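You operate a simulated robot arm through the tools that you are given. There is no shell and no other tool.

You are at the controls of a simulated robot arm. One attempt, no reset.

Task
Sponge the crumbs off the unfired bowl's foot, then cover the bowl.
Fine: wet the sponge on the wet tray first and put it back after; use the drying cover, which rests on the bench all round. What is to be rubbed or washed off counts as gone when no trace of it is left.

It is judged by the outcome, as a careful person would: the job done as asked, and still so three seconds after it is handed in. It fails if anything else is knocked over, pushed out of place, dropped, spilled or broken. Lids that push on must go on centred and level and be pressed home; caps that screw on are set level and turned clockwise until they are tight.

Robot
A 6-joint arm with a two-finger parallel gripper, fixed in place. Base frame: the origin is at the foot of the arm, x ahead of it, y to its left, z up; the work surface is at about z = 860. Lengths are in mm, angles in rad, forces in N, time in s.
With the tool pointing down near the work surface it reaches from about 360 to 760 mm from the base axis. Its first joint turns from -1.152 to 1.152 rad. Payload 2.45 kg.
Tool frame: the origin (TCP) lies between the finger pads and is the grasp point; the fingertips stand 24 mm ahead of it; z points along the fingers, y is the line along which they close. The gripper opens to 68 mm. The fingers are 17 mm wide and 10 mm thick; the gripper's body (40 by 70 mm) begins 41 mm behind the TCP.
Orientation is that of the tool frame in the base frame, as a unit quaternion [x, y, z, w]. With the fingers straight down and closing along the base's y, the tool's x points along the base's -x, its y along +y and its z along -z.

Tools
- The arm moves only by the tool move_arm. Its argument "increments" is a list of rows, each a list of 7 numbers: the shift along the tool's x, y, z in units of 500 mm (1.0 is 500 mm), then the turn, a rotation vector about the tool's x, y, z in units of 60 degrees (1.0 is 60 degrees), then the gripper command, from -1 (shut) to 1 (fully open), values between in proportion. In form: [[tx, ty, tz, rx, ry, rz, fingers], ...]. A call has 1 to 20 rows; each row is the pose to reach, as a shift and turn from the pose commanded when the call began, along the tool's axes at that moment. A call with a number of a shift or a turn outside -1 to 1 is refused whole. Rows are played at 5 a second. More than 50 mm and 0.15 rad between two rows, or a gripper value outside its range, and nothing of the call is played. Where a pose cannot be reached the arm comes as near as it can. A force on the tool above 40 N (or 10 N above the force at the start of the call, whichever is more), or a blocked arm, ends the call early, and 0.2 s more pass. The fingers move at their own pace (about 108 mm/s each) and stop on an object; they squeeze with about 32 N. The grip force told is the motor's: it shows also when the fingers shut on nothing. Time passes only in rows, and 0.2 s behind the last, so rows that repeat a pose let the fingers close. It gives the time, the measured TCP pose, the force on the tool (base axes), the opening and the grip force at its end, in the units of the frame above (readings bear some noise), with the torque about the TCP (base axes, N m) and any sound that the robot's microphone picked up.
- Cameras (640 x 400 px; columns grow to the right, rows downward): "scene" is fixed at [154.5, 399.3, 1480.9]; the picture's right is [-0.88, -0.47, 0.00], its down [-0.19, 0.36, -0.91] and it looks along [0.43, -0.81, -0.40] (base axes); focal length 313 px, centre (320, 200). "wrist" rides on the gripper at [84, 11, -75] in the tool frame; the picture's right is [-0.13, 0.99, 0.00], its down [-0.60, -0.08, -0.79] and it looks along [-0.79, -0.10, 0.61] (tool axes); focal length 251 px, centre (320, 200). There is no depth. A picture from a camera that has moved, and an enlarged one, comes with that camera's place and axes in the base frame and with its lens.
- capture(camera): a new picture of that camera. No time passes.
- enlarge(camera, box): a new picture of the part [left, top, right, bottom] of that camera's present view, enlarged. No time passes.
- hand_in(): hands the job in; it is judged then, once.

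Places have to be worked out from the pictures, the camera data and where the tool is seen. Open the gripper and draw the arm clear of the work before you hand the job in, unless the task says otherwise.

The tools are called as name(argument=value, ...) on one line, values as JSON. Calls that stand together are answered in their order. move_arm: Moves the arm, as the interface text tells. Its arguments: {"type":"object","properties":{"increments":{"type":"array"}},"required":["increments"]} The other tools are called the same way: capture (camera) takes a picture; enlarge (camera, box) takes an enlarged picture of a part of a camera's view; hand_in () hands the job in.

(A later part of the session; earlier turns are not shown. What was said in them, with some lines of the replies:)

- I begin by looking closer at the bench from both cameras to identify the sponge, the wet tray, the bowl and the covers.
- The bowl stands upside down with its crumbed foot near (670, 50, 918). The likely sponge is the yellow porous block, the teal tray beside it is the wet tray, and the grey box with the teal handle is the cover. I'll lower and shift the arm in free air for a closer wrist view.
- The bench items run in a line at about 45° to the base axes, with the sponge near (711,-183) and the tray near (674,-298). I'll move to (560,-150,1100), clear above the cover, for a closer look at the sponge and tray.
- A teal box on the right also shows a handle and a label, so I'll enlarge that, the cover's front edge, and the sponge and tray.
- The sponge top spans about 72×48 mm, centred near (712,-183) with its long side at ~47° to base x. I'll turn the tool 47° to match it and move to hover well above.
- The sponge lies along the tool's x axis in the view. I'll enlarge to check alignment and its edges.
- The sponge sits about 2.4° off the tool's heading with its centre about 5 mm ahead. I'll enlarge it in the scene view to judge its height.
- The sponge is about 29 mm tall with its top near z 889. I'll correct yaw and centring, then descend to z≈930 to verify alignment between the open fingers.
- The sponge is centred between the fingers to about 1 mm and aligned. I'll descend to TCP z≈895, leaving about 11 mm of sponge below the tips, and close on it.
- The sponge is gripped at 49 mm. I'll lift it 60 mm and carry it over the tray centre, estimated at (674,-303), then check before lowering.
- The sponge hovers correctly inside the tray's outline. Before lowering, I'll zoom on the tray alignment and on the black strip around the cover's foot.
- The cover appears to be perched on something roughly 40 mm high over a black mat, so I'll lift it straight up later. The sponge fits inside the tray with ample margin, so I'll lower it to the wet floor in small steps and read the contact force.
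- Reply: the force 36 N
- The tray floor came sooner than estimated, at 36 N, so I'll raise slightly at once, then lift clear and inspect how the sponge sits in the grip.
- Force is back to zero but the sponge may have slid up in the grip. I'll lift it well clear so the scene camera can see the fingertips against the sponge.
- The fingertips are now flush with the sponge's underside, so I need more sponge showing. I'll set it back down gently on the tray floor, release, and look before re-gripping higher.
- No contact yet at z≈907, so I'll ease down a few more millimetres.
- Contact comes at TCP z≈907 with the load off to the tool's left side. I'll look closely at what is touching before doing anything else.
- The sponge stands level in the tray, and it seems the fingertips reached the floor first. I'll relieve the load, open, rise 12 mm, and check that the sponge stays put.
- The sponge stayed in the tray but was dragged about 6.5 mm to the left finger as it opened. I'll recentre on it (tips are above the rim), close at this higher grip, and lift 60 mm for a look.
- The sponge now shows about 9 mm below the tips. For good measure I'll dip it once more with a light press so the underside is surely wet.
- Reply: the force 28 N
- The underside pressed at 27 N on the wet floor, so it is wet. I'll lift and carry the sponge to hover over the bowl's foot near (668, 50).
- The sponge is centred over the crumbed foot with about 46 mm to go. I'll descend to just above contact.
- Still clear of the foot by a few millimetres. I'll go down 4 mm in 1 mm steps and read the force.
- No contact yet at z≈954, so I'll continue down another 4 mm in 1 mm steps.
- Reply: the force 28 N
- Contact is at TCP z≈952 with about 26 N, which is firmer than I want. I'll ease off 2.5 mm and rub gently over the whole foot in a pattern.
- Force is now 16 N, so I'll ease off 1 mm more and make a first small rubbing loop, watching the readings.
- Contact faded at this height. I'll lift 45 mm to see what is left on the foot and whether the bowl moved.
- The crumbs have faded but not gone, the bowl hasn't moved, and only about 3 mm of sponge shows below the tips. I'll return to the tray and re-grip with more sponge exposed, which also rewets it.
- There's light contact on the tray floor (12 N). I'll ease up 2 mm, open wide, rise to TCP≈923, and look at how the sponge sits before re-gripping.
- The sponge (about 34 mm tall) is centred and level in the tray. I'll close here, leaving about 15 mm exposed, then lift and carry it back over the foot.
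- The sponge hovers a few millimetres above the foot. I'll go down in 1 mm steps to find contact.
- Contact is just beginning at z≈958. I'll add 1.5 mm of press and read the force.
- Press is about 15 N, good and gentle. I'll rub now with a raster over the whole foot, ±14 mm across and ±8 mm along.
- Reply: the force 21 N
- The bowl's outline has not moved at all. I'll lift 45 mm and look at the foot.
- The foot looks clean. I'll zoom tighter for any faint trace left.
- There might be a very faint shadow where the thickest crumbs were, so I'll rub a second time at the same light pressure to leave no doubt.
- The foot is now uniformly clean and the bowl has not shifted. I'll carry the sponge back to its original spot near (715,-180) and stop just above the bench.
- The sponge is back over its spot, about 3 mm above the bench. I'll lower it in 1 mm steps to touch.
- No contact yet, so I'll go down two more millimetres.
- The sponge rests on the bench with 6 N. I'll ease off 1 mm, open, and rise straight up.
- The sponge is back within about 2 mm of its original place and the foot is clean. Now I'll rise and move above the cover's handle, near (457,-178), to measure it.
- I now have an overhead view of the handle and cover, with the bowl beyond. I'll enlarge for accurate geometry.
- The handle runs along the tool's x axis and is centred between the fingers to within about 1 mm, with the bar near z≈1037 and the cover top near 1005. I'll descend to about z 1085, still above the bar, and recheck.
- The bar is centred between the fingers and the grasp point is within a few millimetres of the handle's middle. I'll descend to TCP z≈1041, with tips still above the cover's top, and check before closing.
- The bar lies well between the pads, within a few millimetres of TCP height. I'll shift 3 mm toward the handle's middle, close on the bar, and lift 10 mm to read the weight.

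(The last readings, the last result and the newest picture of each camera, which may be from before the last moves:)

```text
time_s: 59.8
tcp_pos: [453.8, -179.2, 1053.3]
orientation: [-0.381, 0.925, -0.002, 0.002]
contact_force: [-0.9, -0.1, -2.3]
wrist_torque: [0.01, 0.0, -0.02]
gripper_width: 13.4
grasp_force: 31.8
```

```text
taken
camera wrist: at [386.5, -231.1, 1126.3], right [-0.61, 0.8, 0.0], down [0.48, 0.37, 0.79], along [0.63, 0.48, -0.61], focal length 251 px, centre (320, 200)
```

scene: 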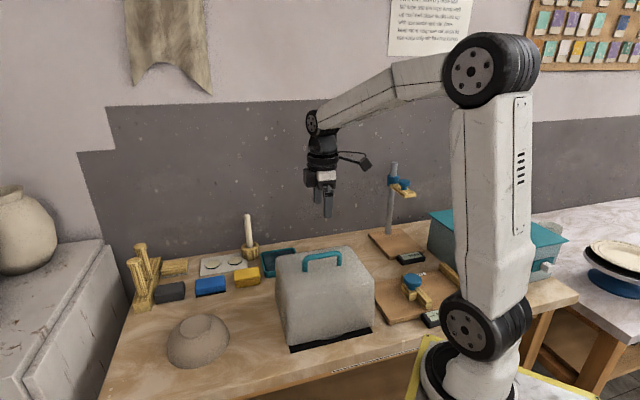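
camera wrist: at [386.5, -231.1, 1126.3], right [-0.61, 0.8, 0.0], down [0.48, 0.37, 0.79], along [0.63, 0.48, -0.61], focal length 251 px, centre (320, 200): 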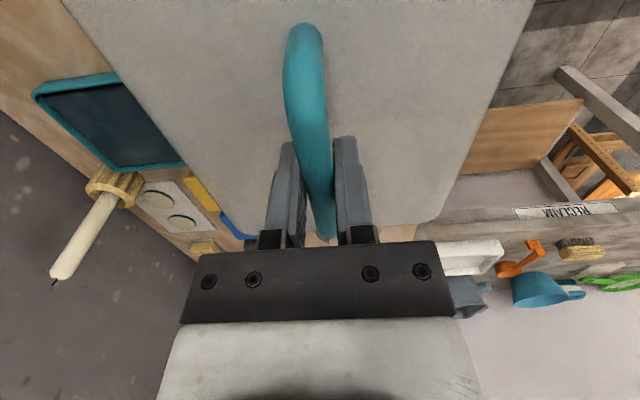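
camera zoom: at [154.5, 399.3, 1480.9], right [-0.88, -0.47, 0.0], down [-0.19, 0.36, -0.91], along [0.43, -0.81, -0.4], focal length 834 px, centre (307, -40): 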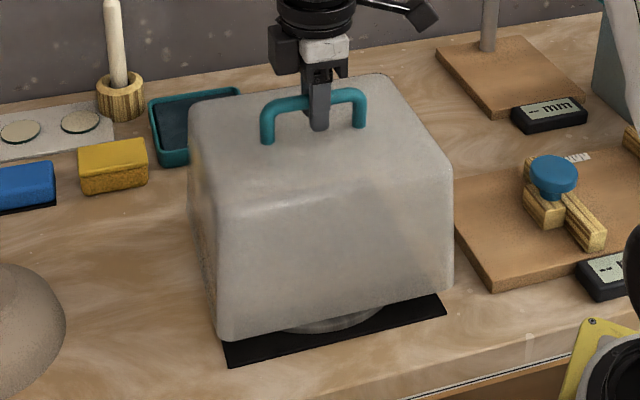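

The grip is firm (13.4 mm) and the cover weighs only about 2–3 N. I'll lift it straight up 150 mm, clear of whatever is underneath.

move_arm(increments=[[0, 0, -0.05, 0, 0, 0, -1], [0, 0, -0.1, 0, 0, 0, -1], [0, 0, -0.16, 0, 0, 0, -1], [0, 0, -0.22, 0, 0, 0, -1], [0, 0, -0.28, 0, 0, 0, -1], [0, 0, -0.3, 0, 0, 0, -1], [0, 0, -0.3, 0, 0, 0, -1]])

capture(camera="scene")

enlarge(camera="scene", box=[230, 150, 420, 370])

capture(camera="wrist")

```text
time_s: 61.4
tcp_pos: [456.0, -181.4, 1204.1]
orientation: [-0.38, 0.925, -0.001, 0.0]
contact_force: [0.9, -0.7, -1.7]
wrist_torque: [0.02, 0.03, -0.02]
gripper_width: 13.2
grasp_force: 32.0
```

```text
taken
```

scene: 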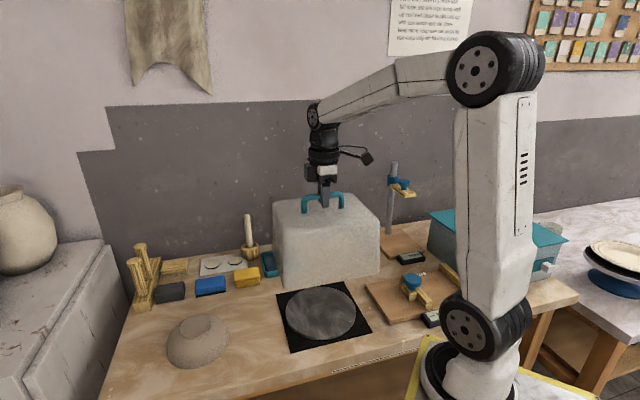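

```text
1.82 times, centred on (325, 260) of scene
camera zoom: at [154.5, 399.3, 1480.9], right [-0.88, -0.47, 0.0], down [-0.19, 0.36, -0.91], along [0.43, -0.81, -0.4], focal length 568 px, centre (311, 91)
```

zoom: 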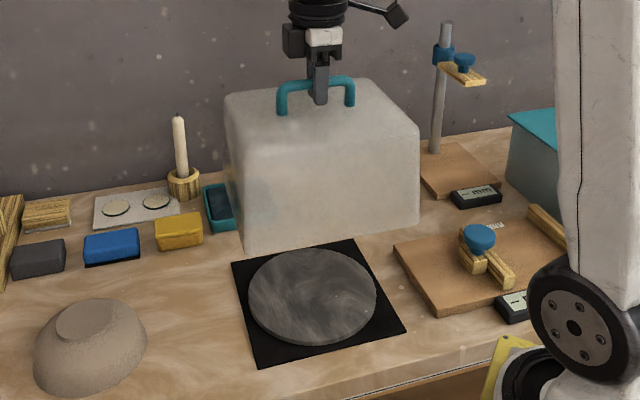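

```text
taken
camera wrist: at [386.9, -232.3, 1277.7], right [-0.61, 0.8, 0.0], down [0.48, 0.37, 0.79], along [0.63, 0.48, -0.61], focal length 251 px, centre (320, 200)
```

wrist: 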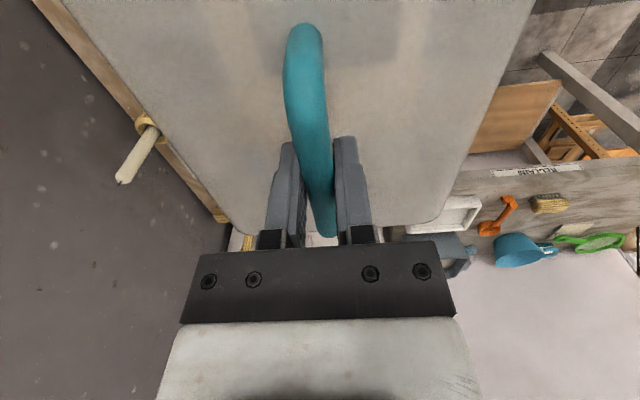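

The cover is free; it had been resting on a round slab on a black mat, both left in place. I'll measure the cover's offset from the tool before carrying it.

enlarge(camera="wrist", box=[50, 0, 550, 260])

enlarge(camera="scene", box=[265, 180, 390, 300])

```text
1.28 times, centred on (300, 130) of wrist
camera zoom: at [386.9, -232.3, 1277.7], right [-0.61, 0.8, 0.0], down [0.48, 0.37, 0.79], along [0.63, 0.48, -0.61], focal length 322 px, centre (346, 290)
```

zoom: 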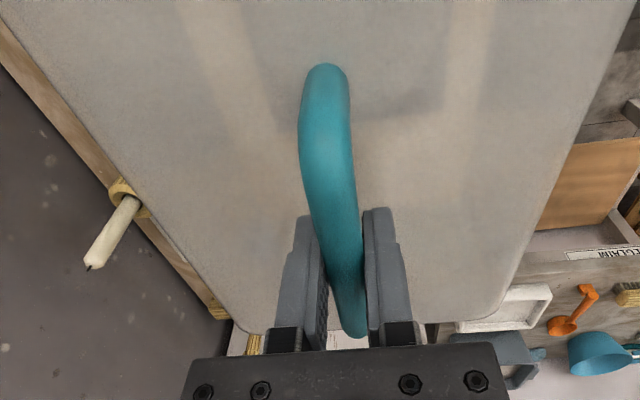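

```text
3.33 times, centred on (328, 240) of scene
camera zoom: at [154.5, 399.3, 1480.9], right [-0.88, -0.47, 0.0], down [-0.19, 0.36, -0.91], along [0.43, -0.81, -0.4], focal length 1042 px, centre (295, 67)
```

zoom: 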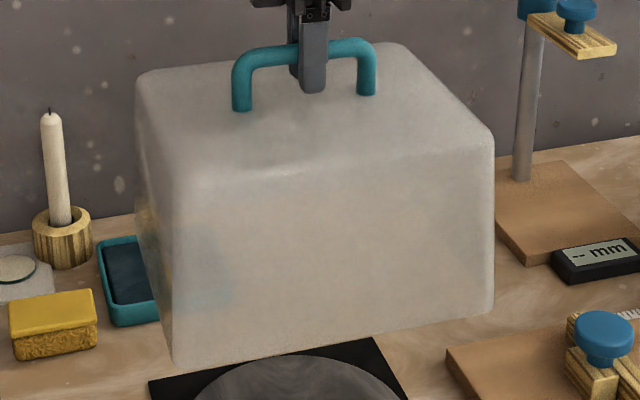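

The cover is centred on the tool within 1–2 mm. I'll carry it about 313 mm along the bench, high above everything, to hover over the bowl.

move_arm(increments=[[-0.04, 0.0014, 0, 0, 0, 0, -1], [-0.1, 0.0035, 0, 0, 0, 0, -1], [-0.17, 0.0059, 0, 0, 0, 0, -1], [-0.24, 0.0083, 0, 0, 0, 0, -1], [-0.31, 0.0107, 0, 0, 0, 0, -1], [-0.38, 0.0131, 0, 0, 0, 0, -1], [-0.45, 0.0155, 0, 0, 0, 0, -1], [-0.52, 0.0179, 0, 0, 0, 0, -1], [-0.58, 0.02, 0, 0, 0, 0, -1], [-0.61, 0.021, 0, 0, 0, 0, -1], [-0.6262, 0.0216, 0, 0, 0, 0, -1], [-0.6262, 0.0216, 0, 0, 0, 0, -1]])

capture(camera="scene")

enlarge(camera="scene", box=[120, 180, 300, 390])

capture(camera="wrist")

```text
time_s: 64.0
tcp_pos: [669.3, 46.8, 1203.6]
orientation: [-0.381, 0.925, -0.001, 0.002]
contact_force: [-0.3, 0.0, -1.6]
wrist_torque: [0.0, -0.01, 0.01]
gripper_width: 12.9
grasp_force: 32.3
```

```text
taken
```

scene: 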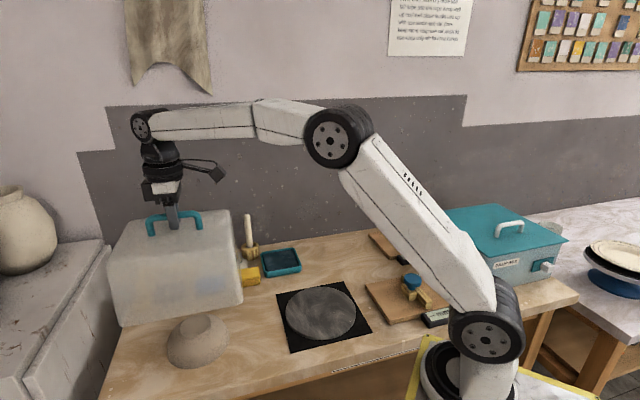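

```text
1.90 times, centred on (210, 285) of scene
camera zoom: at [154.5, 399.3, 1480.9], right [-0.88, -0.47, 0.0], down [-0.19, 0.36, -0.91], along [0.43, -0.81, -0.4], focal length 596 px, centre (530, 38)
```

zoom: 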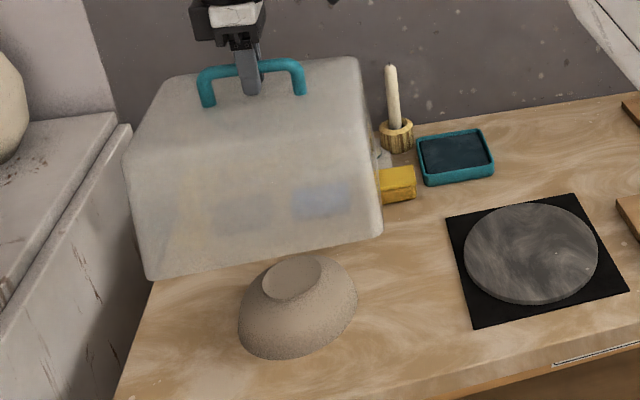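

```text
taken
camera wrist: at [602.1, -3.3, 1277.1], right [-0.61, 0.8, 0.0], down [0.48, 0.37, 0.79], along [0.63, 0.48, -0.61], focal length 251 px, centre (320, 200)
```

wrist: 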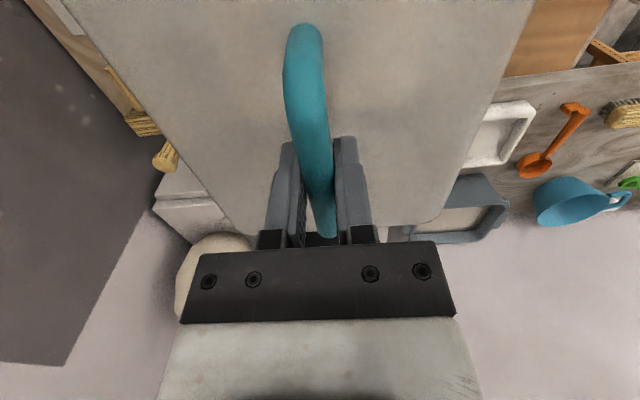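

The cover hovers over the bowl with room all round. I'll lower it to TCP≈1100, rim just above foot height, and check alignment.

move_arm(increments=[[0, 0, 0.05, 0, 0, 0, -1], [0, 0, 0.1, 0, 0, 0, -1], [0, 0, 0.15, 0, 0, 0, -1], [0, 0, 0.19, 0, 0, 0, -1], [0, 0, 0.206, 0, 0, 0, -1], [0, 0, 0.206, 0, 0, 0, -1]])

enlarge(camera="scene", box=[100, 220, 280, 390])

capture(camera="wrist")

```text
time_s: 65.4
tcp_pos: [670.1, 48.7, 1100.3]
orientation: [-0.38, 0.925, -0.001, 0.001]
contact_force: [0.9, 0.3, -2.9]
wrist_torque: [-0.04, -0.03, -0.01]
gripper_width: 13.2
grasp_force: 32.0
```

```text
2.35 times, centred on (190, 305) of scene
camera zoom: at [154.5, 399.3, 1480.9], right [-0.88, -0.47, 0.0], down [-0.19, 0.36, -0.91], along [0.43, -0.81, -0.4], focal length 736 px, centre (626, -47)
```

zoom: 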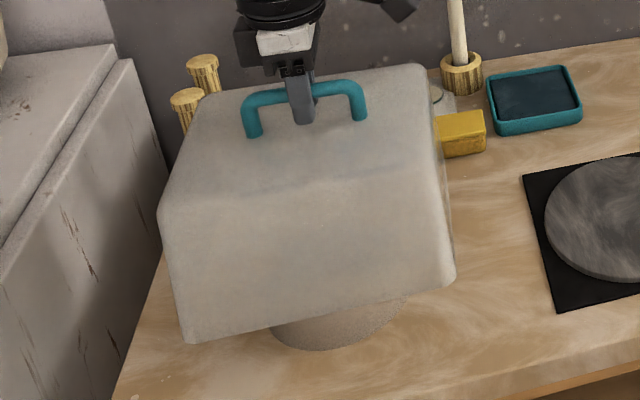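

```text
taken
camera wrist: at [602.4, -3.4, 1174.4], right [-0.61, 0.8, 0.0], down [0.48, 0.37, 0.79], along [0.63, 0.48, -0.61], focal length 251 px, centre (320, 200)
```

wrist: 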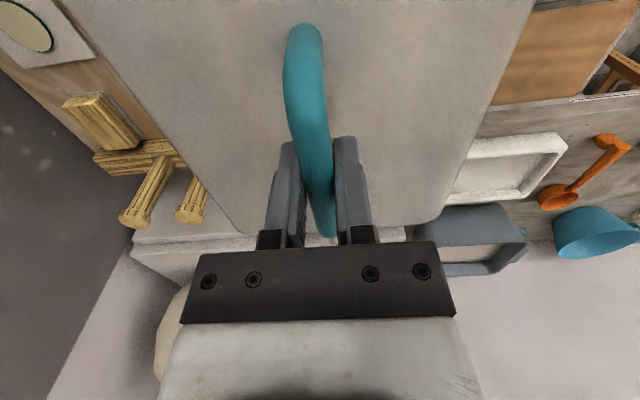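

The rim's midpoint is centred on the bowl with about 12 mm spare at the front. I'll lower gently in two stages while watching the force.

move_arm(increments=[[0, 0, 0.02, 0, 0, 0, -1], [0, 0, 0.04, 0, 0, 0, -1], [0, 0, 0.06, 0, 0, 0, -1], [0, 0, 0.08, 0, 0, 0, -1], [0, 0, 0.08, 0, 0, 0, -1]])

enlarge(camera="scene", box=[100, 220, 280, 390])

```text
time_s: 66.6
tcp_pos: [669.0, 46.5, 1061.4]
orientation: [-0.38, 0.925, -0.001, 0.001]
contact_force: [0.3, -0.5, -2.7]
wrist_torque: [0.03, -0.01, 0.0]
gripper_width: 13.1
grasp_force: 31.6
```

```text
2.35 times, centred on (190, 305) of scene
camera zoom: at [154.5, 399.3, 1480.9], right [-0.88, -0.47, 0.0], down [-0.19, 0.36, -0.91], along [0.43, -0.81, -0.4], focal length 736 px, centre (626, -47)
```

zoom: 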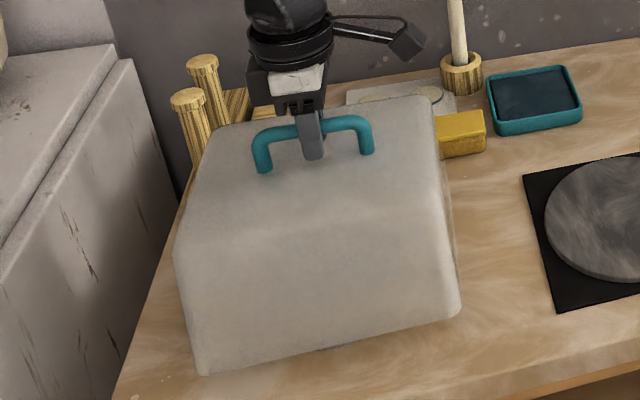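

No contact so far, with only the cover's own weight showing. I'll go on down to about 1034.

move_arm(increments=[[0, 0, 0.014, 0, 0, 0, -1], [0, 0, 0.028, 0, 0, 0, -1], [0, 0, 0.04, 0, 0, 0, -1], [0, 0, 0.052, 0, 0, 0, -1], [0, 0, 0.052, 0, 0, 0, -1]])

enlarge(camera="scene", box=[100, 220, 280, 390])

```text
time_s: 67.8
tcp_pos: [669.4, 48.0, 1033.8]
orientation: [-0.38, 0.925, 0.0, 0.001]
contact_force: [0.5, -0.4, -2.6]
wrist_torque: [0.01, 0.0, -0.03]
gripper_width: 13.2
grasp_force: 32.1
```

```text
2.35 times, centred on (190, 305) of scene
camera zoom: at [154.5, 399.3, 1480.9], right [-0.88, -0.47, 0.0], down [-0.19, 0.36, -0.91], along [0.43, -0.81, -0.4], focal length 736 px, centre (626, -47)
```

zoom: 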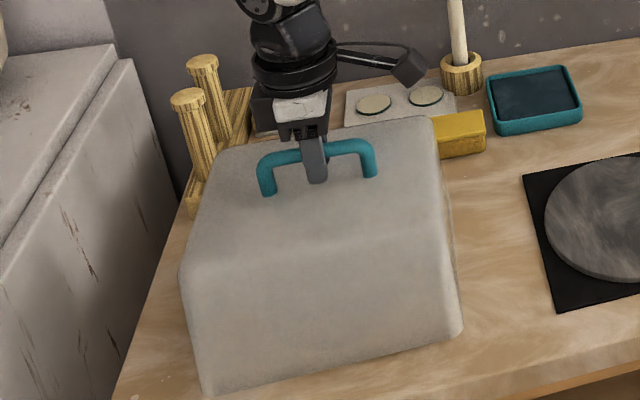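

The cover is still hanging free. I'll lower in 2 mm steps until the force shows it resting on the bench.

move_arm(increments=[[0, 0, 0.004, 0, 0, 0, -1], [0, 0, 0.008, 0, 0, 0, -1], [0, 0, 0.012, 0, 0, 0, -1], [0, 0, 0.012, 0, 0, 0, -1]])

```text
time_s: 68.8
tcp_pos: [671.1, 47.9, 1031.5]
orientation: [-0.38, 0.925, -0.001, 0.003]
contact_force: [-4.5, 0.2, 18.6]
wrist_torque: [-0.39, 0.44, 0.05]
gripper_width: 13.3
grasp_force: 32.4
```

Contact now reads about 19 N near TCP z≈1031, fairly evenly spread. I'll ease the press and inspect the rim all round.

move_arm(increments=[[0, 0, -0.003, 0, 0, 0, -1], [0, 0, -0.003, 0, 0, 0, -1]])

enlarge(camera="scene", box=[130, 300, 260, 400])

enlarge(camera="scene", box=[100, 220, 280, 400])

capture(camera="wrist")

```text
time_s: 69.4
tcp_pos: [670.0, 47.4, 1030.5]
orientation: [-0.38, 0.925, 0.0, 0.003]
contact_force: [3.5, -1.4, 16.4]
wrist_torque: [0.24, -0.24, 0.06]
gripper_width: 13.2
grasp_force: 32.2
```

```text
4.00 times, centred on (195, 350) of scene
camera zoom: at [154.2, 399.2, 1481.0], right [-0.88, -0.47, 0.0], down [-0.19, 0.36, -0.91], along [0.43, -0.81, -0.4], focal length 1251 px, centre (820, -400)
```

zoom: 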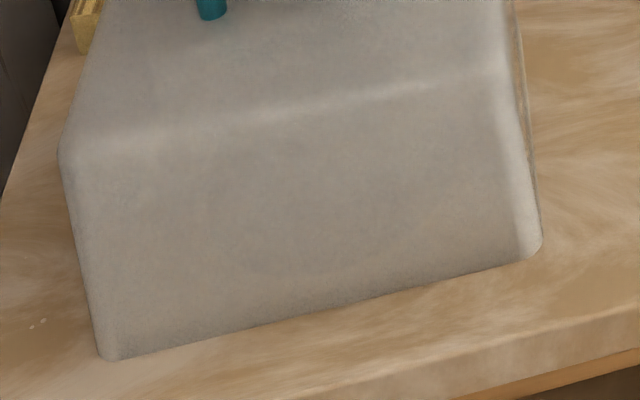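

```text
2.22 times, centred on (190, 310) of scene
camera zoom: at [154.2, 399.2, 1481.0], right [-0.88, -0.47, 0.0], down [-0.19, 0.36, -0.91], along [0.43, -0.81, -0.4], focal length 695 px, centre (609, -44)
```

zoom: 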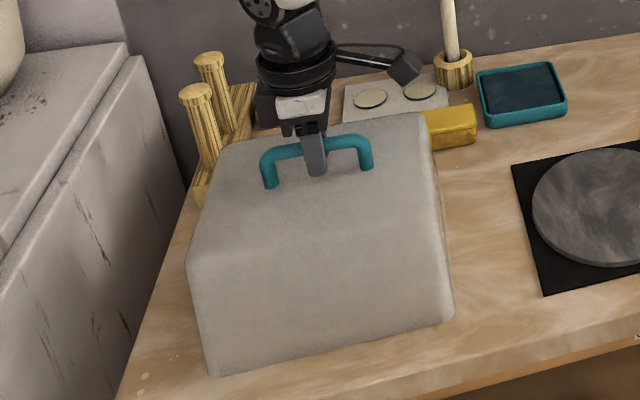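

```text
taken
camera wrist: at [602.3, -3.1, 1104.2], right [-0.61, 0.8, 0.0], down [0.48, 0.37, 0.8], along [0.64, 0.48, -0.6], focal length 251 px, centre (320, 200)
```

wrist: 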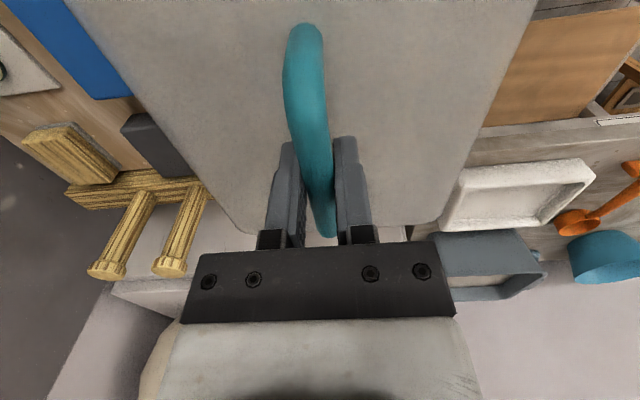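

The rim looks flush with the bench along the front, and its measured length and position fit bench level. I'll take off the remaining press and open the fingers, then watch that the cover doesn't move.

move_arm(increments=[[0, 0, -0.002, 0, 0, 0, -1], [0, 0, -0.003, 0, 0, 0, -1], [0, 0, -0.003, 0, 0, 0, -1]])

```text
time_s: 70.2
tcp_pos: [669.1, 48.6, 1030.5]
orientation: [-0.38, 0.925, 0.0, 0.0]
contact_force: [1.5, 0.8, 2.0]
wrist_torque: [0.56, -0.56, -0.08]
gripper_width: 13.2
grasp_force: 32.2
```

The load is nearly off. I'll open the fingers now without moving, then check.

move_arm(increments=[[0, 0, 0, 0, 0, 0, -0.4], [0, 0, 0, 0, 0, 0, 0.2], [0, 0, 0, 0, 0, 0, 1], [0, 0, 0, 0, 0, 0, 1], [0, 0, 0, 0, 0, 0, 1]])

enlarge(camera="scene", box=[100, 220, 280, 400])

capture(camera="wrist")

```text
time_s: 71.4
tcp_pos: [670.3, 47.8, 1031.7]
orientation: [-0.38, 0.925, -0.001, 0.002]
contact_force: [-0.3, 0.2, -0.2]
wrist_torque: [-0.01, 0.0, -0.05]
gripper_width: 68.1
grasp_force: 0.1
```

```text
2.22 times, centred on (190, 310) of scene
camera zoom: at [154.5, 399.3, 1480.9], right [-0.88, -0.47, 0.0], down [-0.19, 0.36, -0.91], along [0.43, -0.81, -0.4], focal length 695 px, centre (609, -44)
```

zoom: 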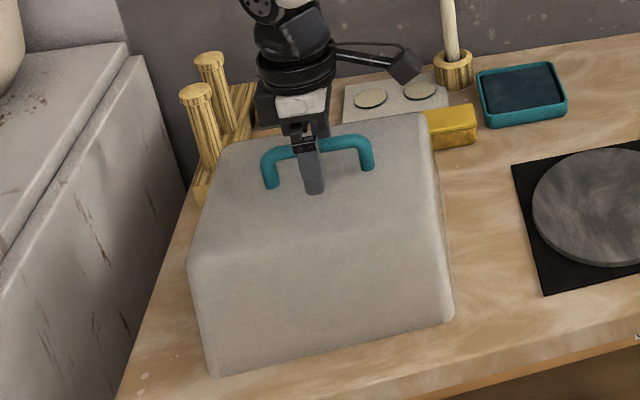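

```text
taken
camera wrist: at [602.3, -3.2, 1105.5], right [-0.61, 0.8, 0.0], down [0.48, 0.37, 0.79], along [0.63, 0.48, -0.61], focal length 251 px, centre (320, 200)
```

wrist: 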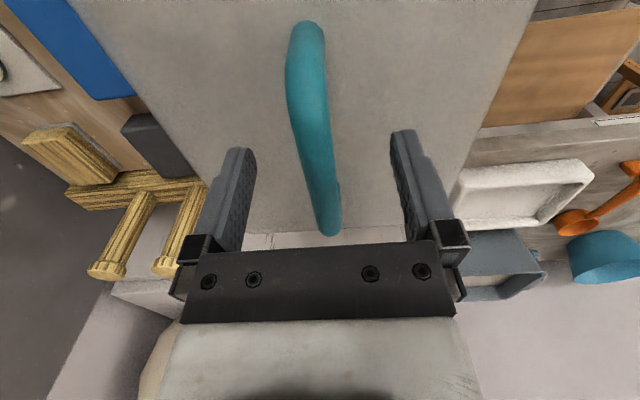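

The cover stayed put when released. I'll rise straight up clear of the handle, then draw the arm back.

move_arm(increments=[[0, 0, -0.04, 0, 0, 0, 1], [0, 0, -0.1, 0, 0, 0, 1], [0, 0, -0.18, 0, 0, 0, 1], [0, 0, -0.26, 0, 0, 0, 1], [0, 0, -0.34, 0, 0, 0, 1], [0, 0, -0.42, 0, 0, 0, 1], [0.07, 0, -0.46, 0, 0, 0, 1], [0.15, 0, -0.5, 0, 0, 0, 1], [0.23, 0, -0.5, 0, 0, 0, 1], [0.31, 0, -0.5, 0, 0, 0, 1], [0.38, 0, -0.5, 0, 0, 0, 1], [0.38, 0, -0.5, 0, 0, 0, 1]])

capture(camera="scene")

enlarge(camera="scene", box=[120, 230, 260, 400])

capture(camera="wrist")

```text
time_s: 74.0
tcp_pos: [533.8, -85.1, 1283.2]
orientation: [-0.38, 0.925, 0.0, 0.002]
contact_force: [-0.3, 0.3, -0.2]
wrist_torque: [-0.02, -0.01, 0.01]
gripper_width: 68.0
grasp_force: 0.0
```

```text
taken
```

scene: 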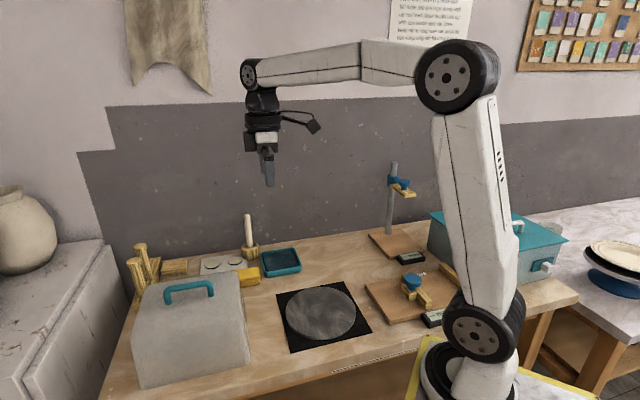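

```text
2.35 times, centred on (190, 315) of scene
camera zoom: at [154.5, 399.3, 1480.9], right [-0.88, -0.47, 0.0], down [-0.19, 0.36, -0.91], along [0.43, -0.81, -0.4], focal length 736 px, centre (626, -71)
```

zoom: 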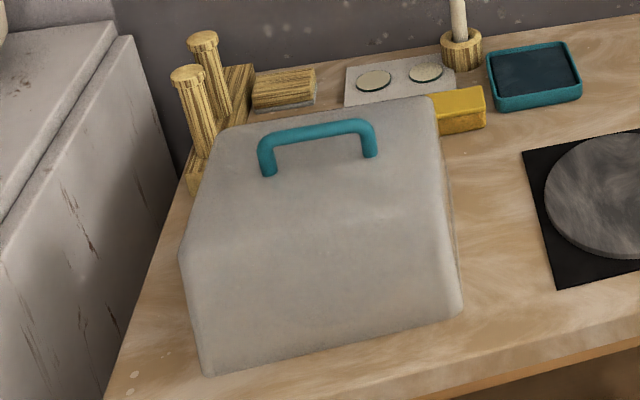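

```text
taken
camera wrist: at [466.7, -136.2, 1357.1], right [-0.61, 0.8, 0.0], down [0.48, 0.37, 0.79], along [0.63, 0.48, -0.61], focal length 251 px, centre (320, 200)
```

wrist: 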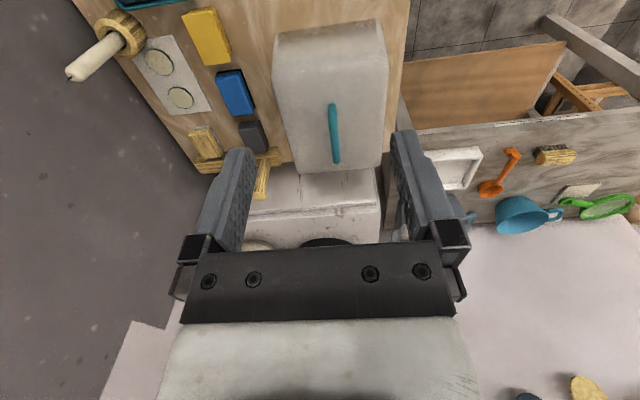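

The cover sits squarely over the bowl, away from the bench edge and neighbours. I'll check the rim on the other sides before handing in.

enlarge(camera="wrist", box=[240, 0, 420, 190])

enlarge(camera="scene", box=[160, 300, 260, 390])

enlarge(camera="scene", box=[120, 330, 200, 395])

```text
2.11 times, centred on (330, 95) of wrist
camera zoom: at [466.7, -136.2, 1357.1], right [-0.61, 0.8, 0.0], down [0.48, 0.37, 0.79], along [0.63, 0.48, -0.61], focal length 529 px, centre (299, 421)
```

zoom: 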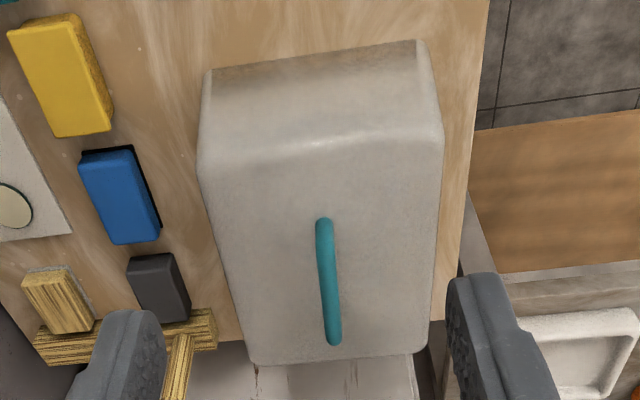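

```text
4.44 times, centred on (210, 345) of scene
camera zoom: at [154.5, 399.3, 1480.9], right [-0.88, -0.47, 0.0], down [-0.19, 0.36, -0.91], along [0.43, -0.81, -0.4], focal length 1390 px, centre (809, -444)
```

zoom: 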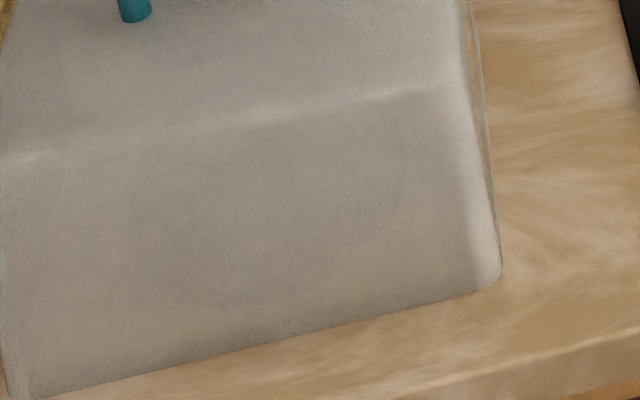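

```text
6.15 times, centred on (160, 362) of scene
camera zoom: at [154.5, 399.3, 1480.9], right [-0.88, -0.47, 0.0], down [-0.19, 0.36, -0.91], along [0.43, -0.81, -0.4], focal length 1924 px, centre (1305, -800)
```

zoom: 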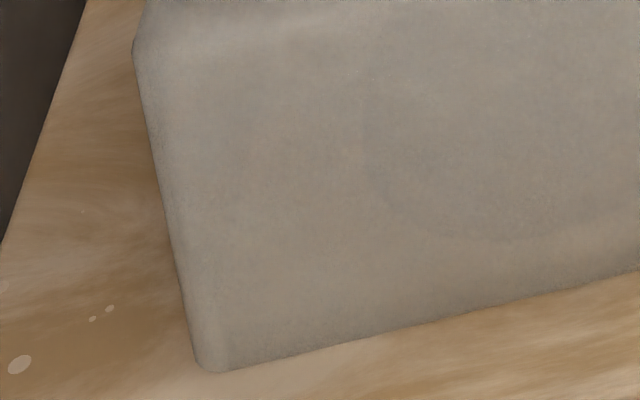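

The rim meets the bench on every visible side, and the bowl shows faintly through the cover, clear of the walls. The sponge, tray, slab and other items are in place, and the arm is clear with the gripper open, so I'm handing in.

hand_in()

```text
The job is handed in.
```

I sponged the crumbs off the bowl's foot and set the drying cover over the bowl. I've handed the job in; no verdict has come back.

- **Sponging:** I wet the sponge on the tray and rubbed the foot until no trace showed in the close-ups. The first pass only faded the crumbs, so I took the sponge back to the tray for a better grip and rubbed again. The bowl did not move. Twice I pressed the foot at up to about 26 N, harder than I meant to. I eased off each time and saw no mark on the clay.
- **Sponge:** It is back on the bench within about 2 mm of where it started.
- **Cover:** It had been standing on a round slab on a black mat, both still in place. It now rests on the bench on every side I could see. By my measurements the bowl has about 10 mm of clearance at the tightest sides.

I saw nothing else knocked or moved. The gripper is open and the arm is clear of the work.
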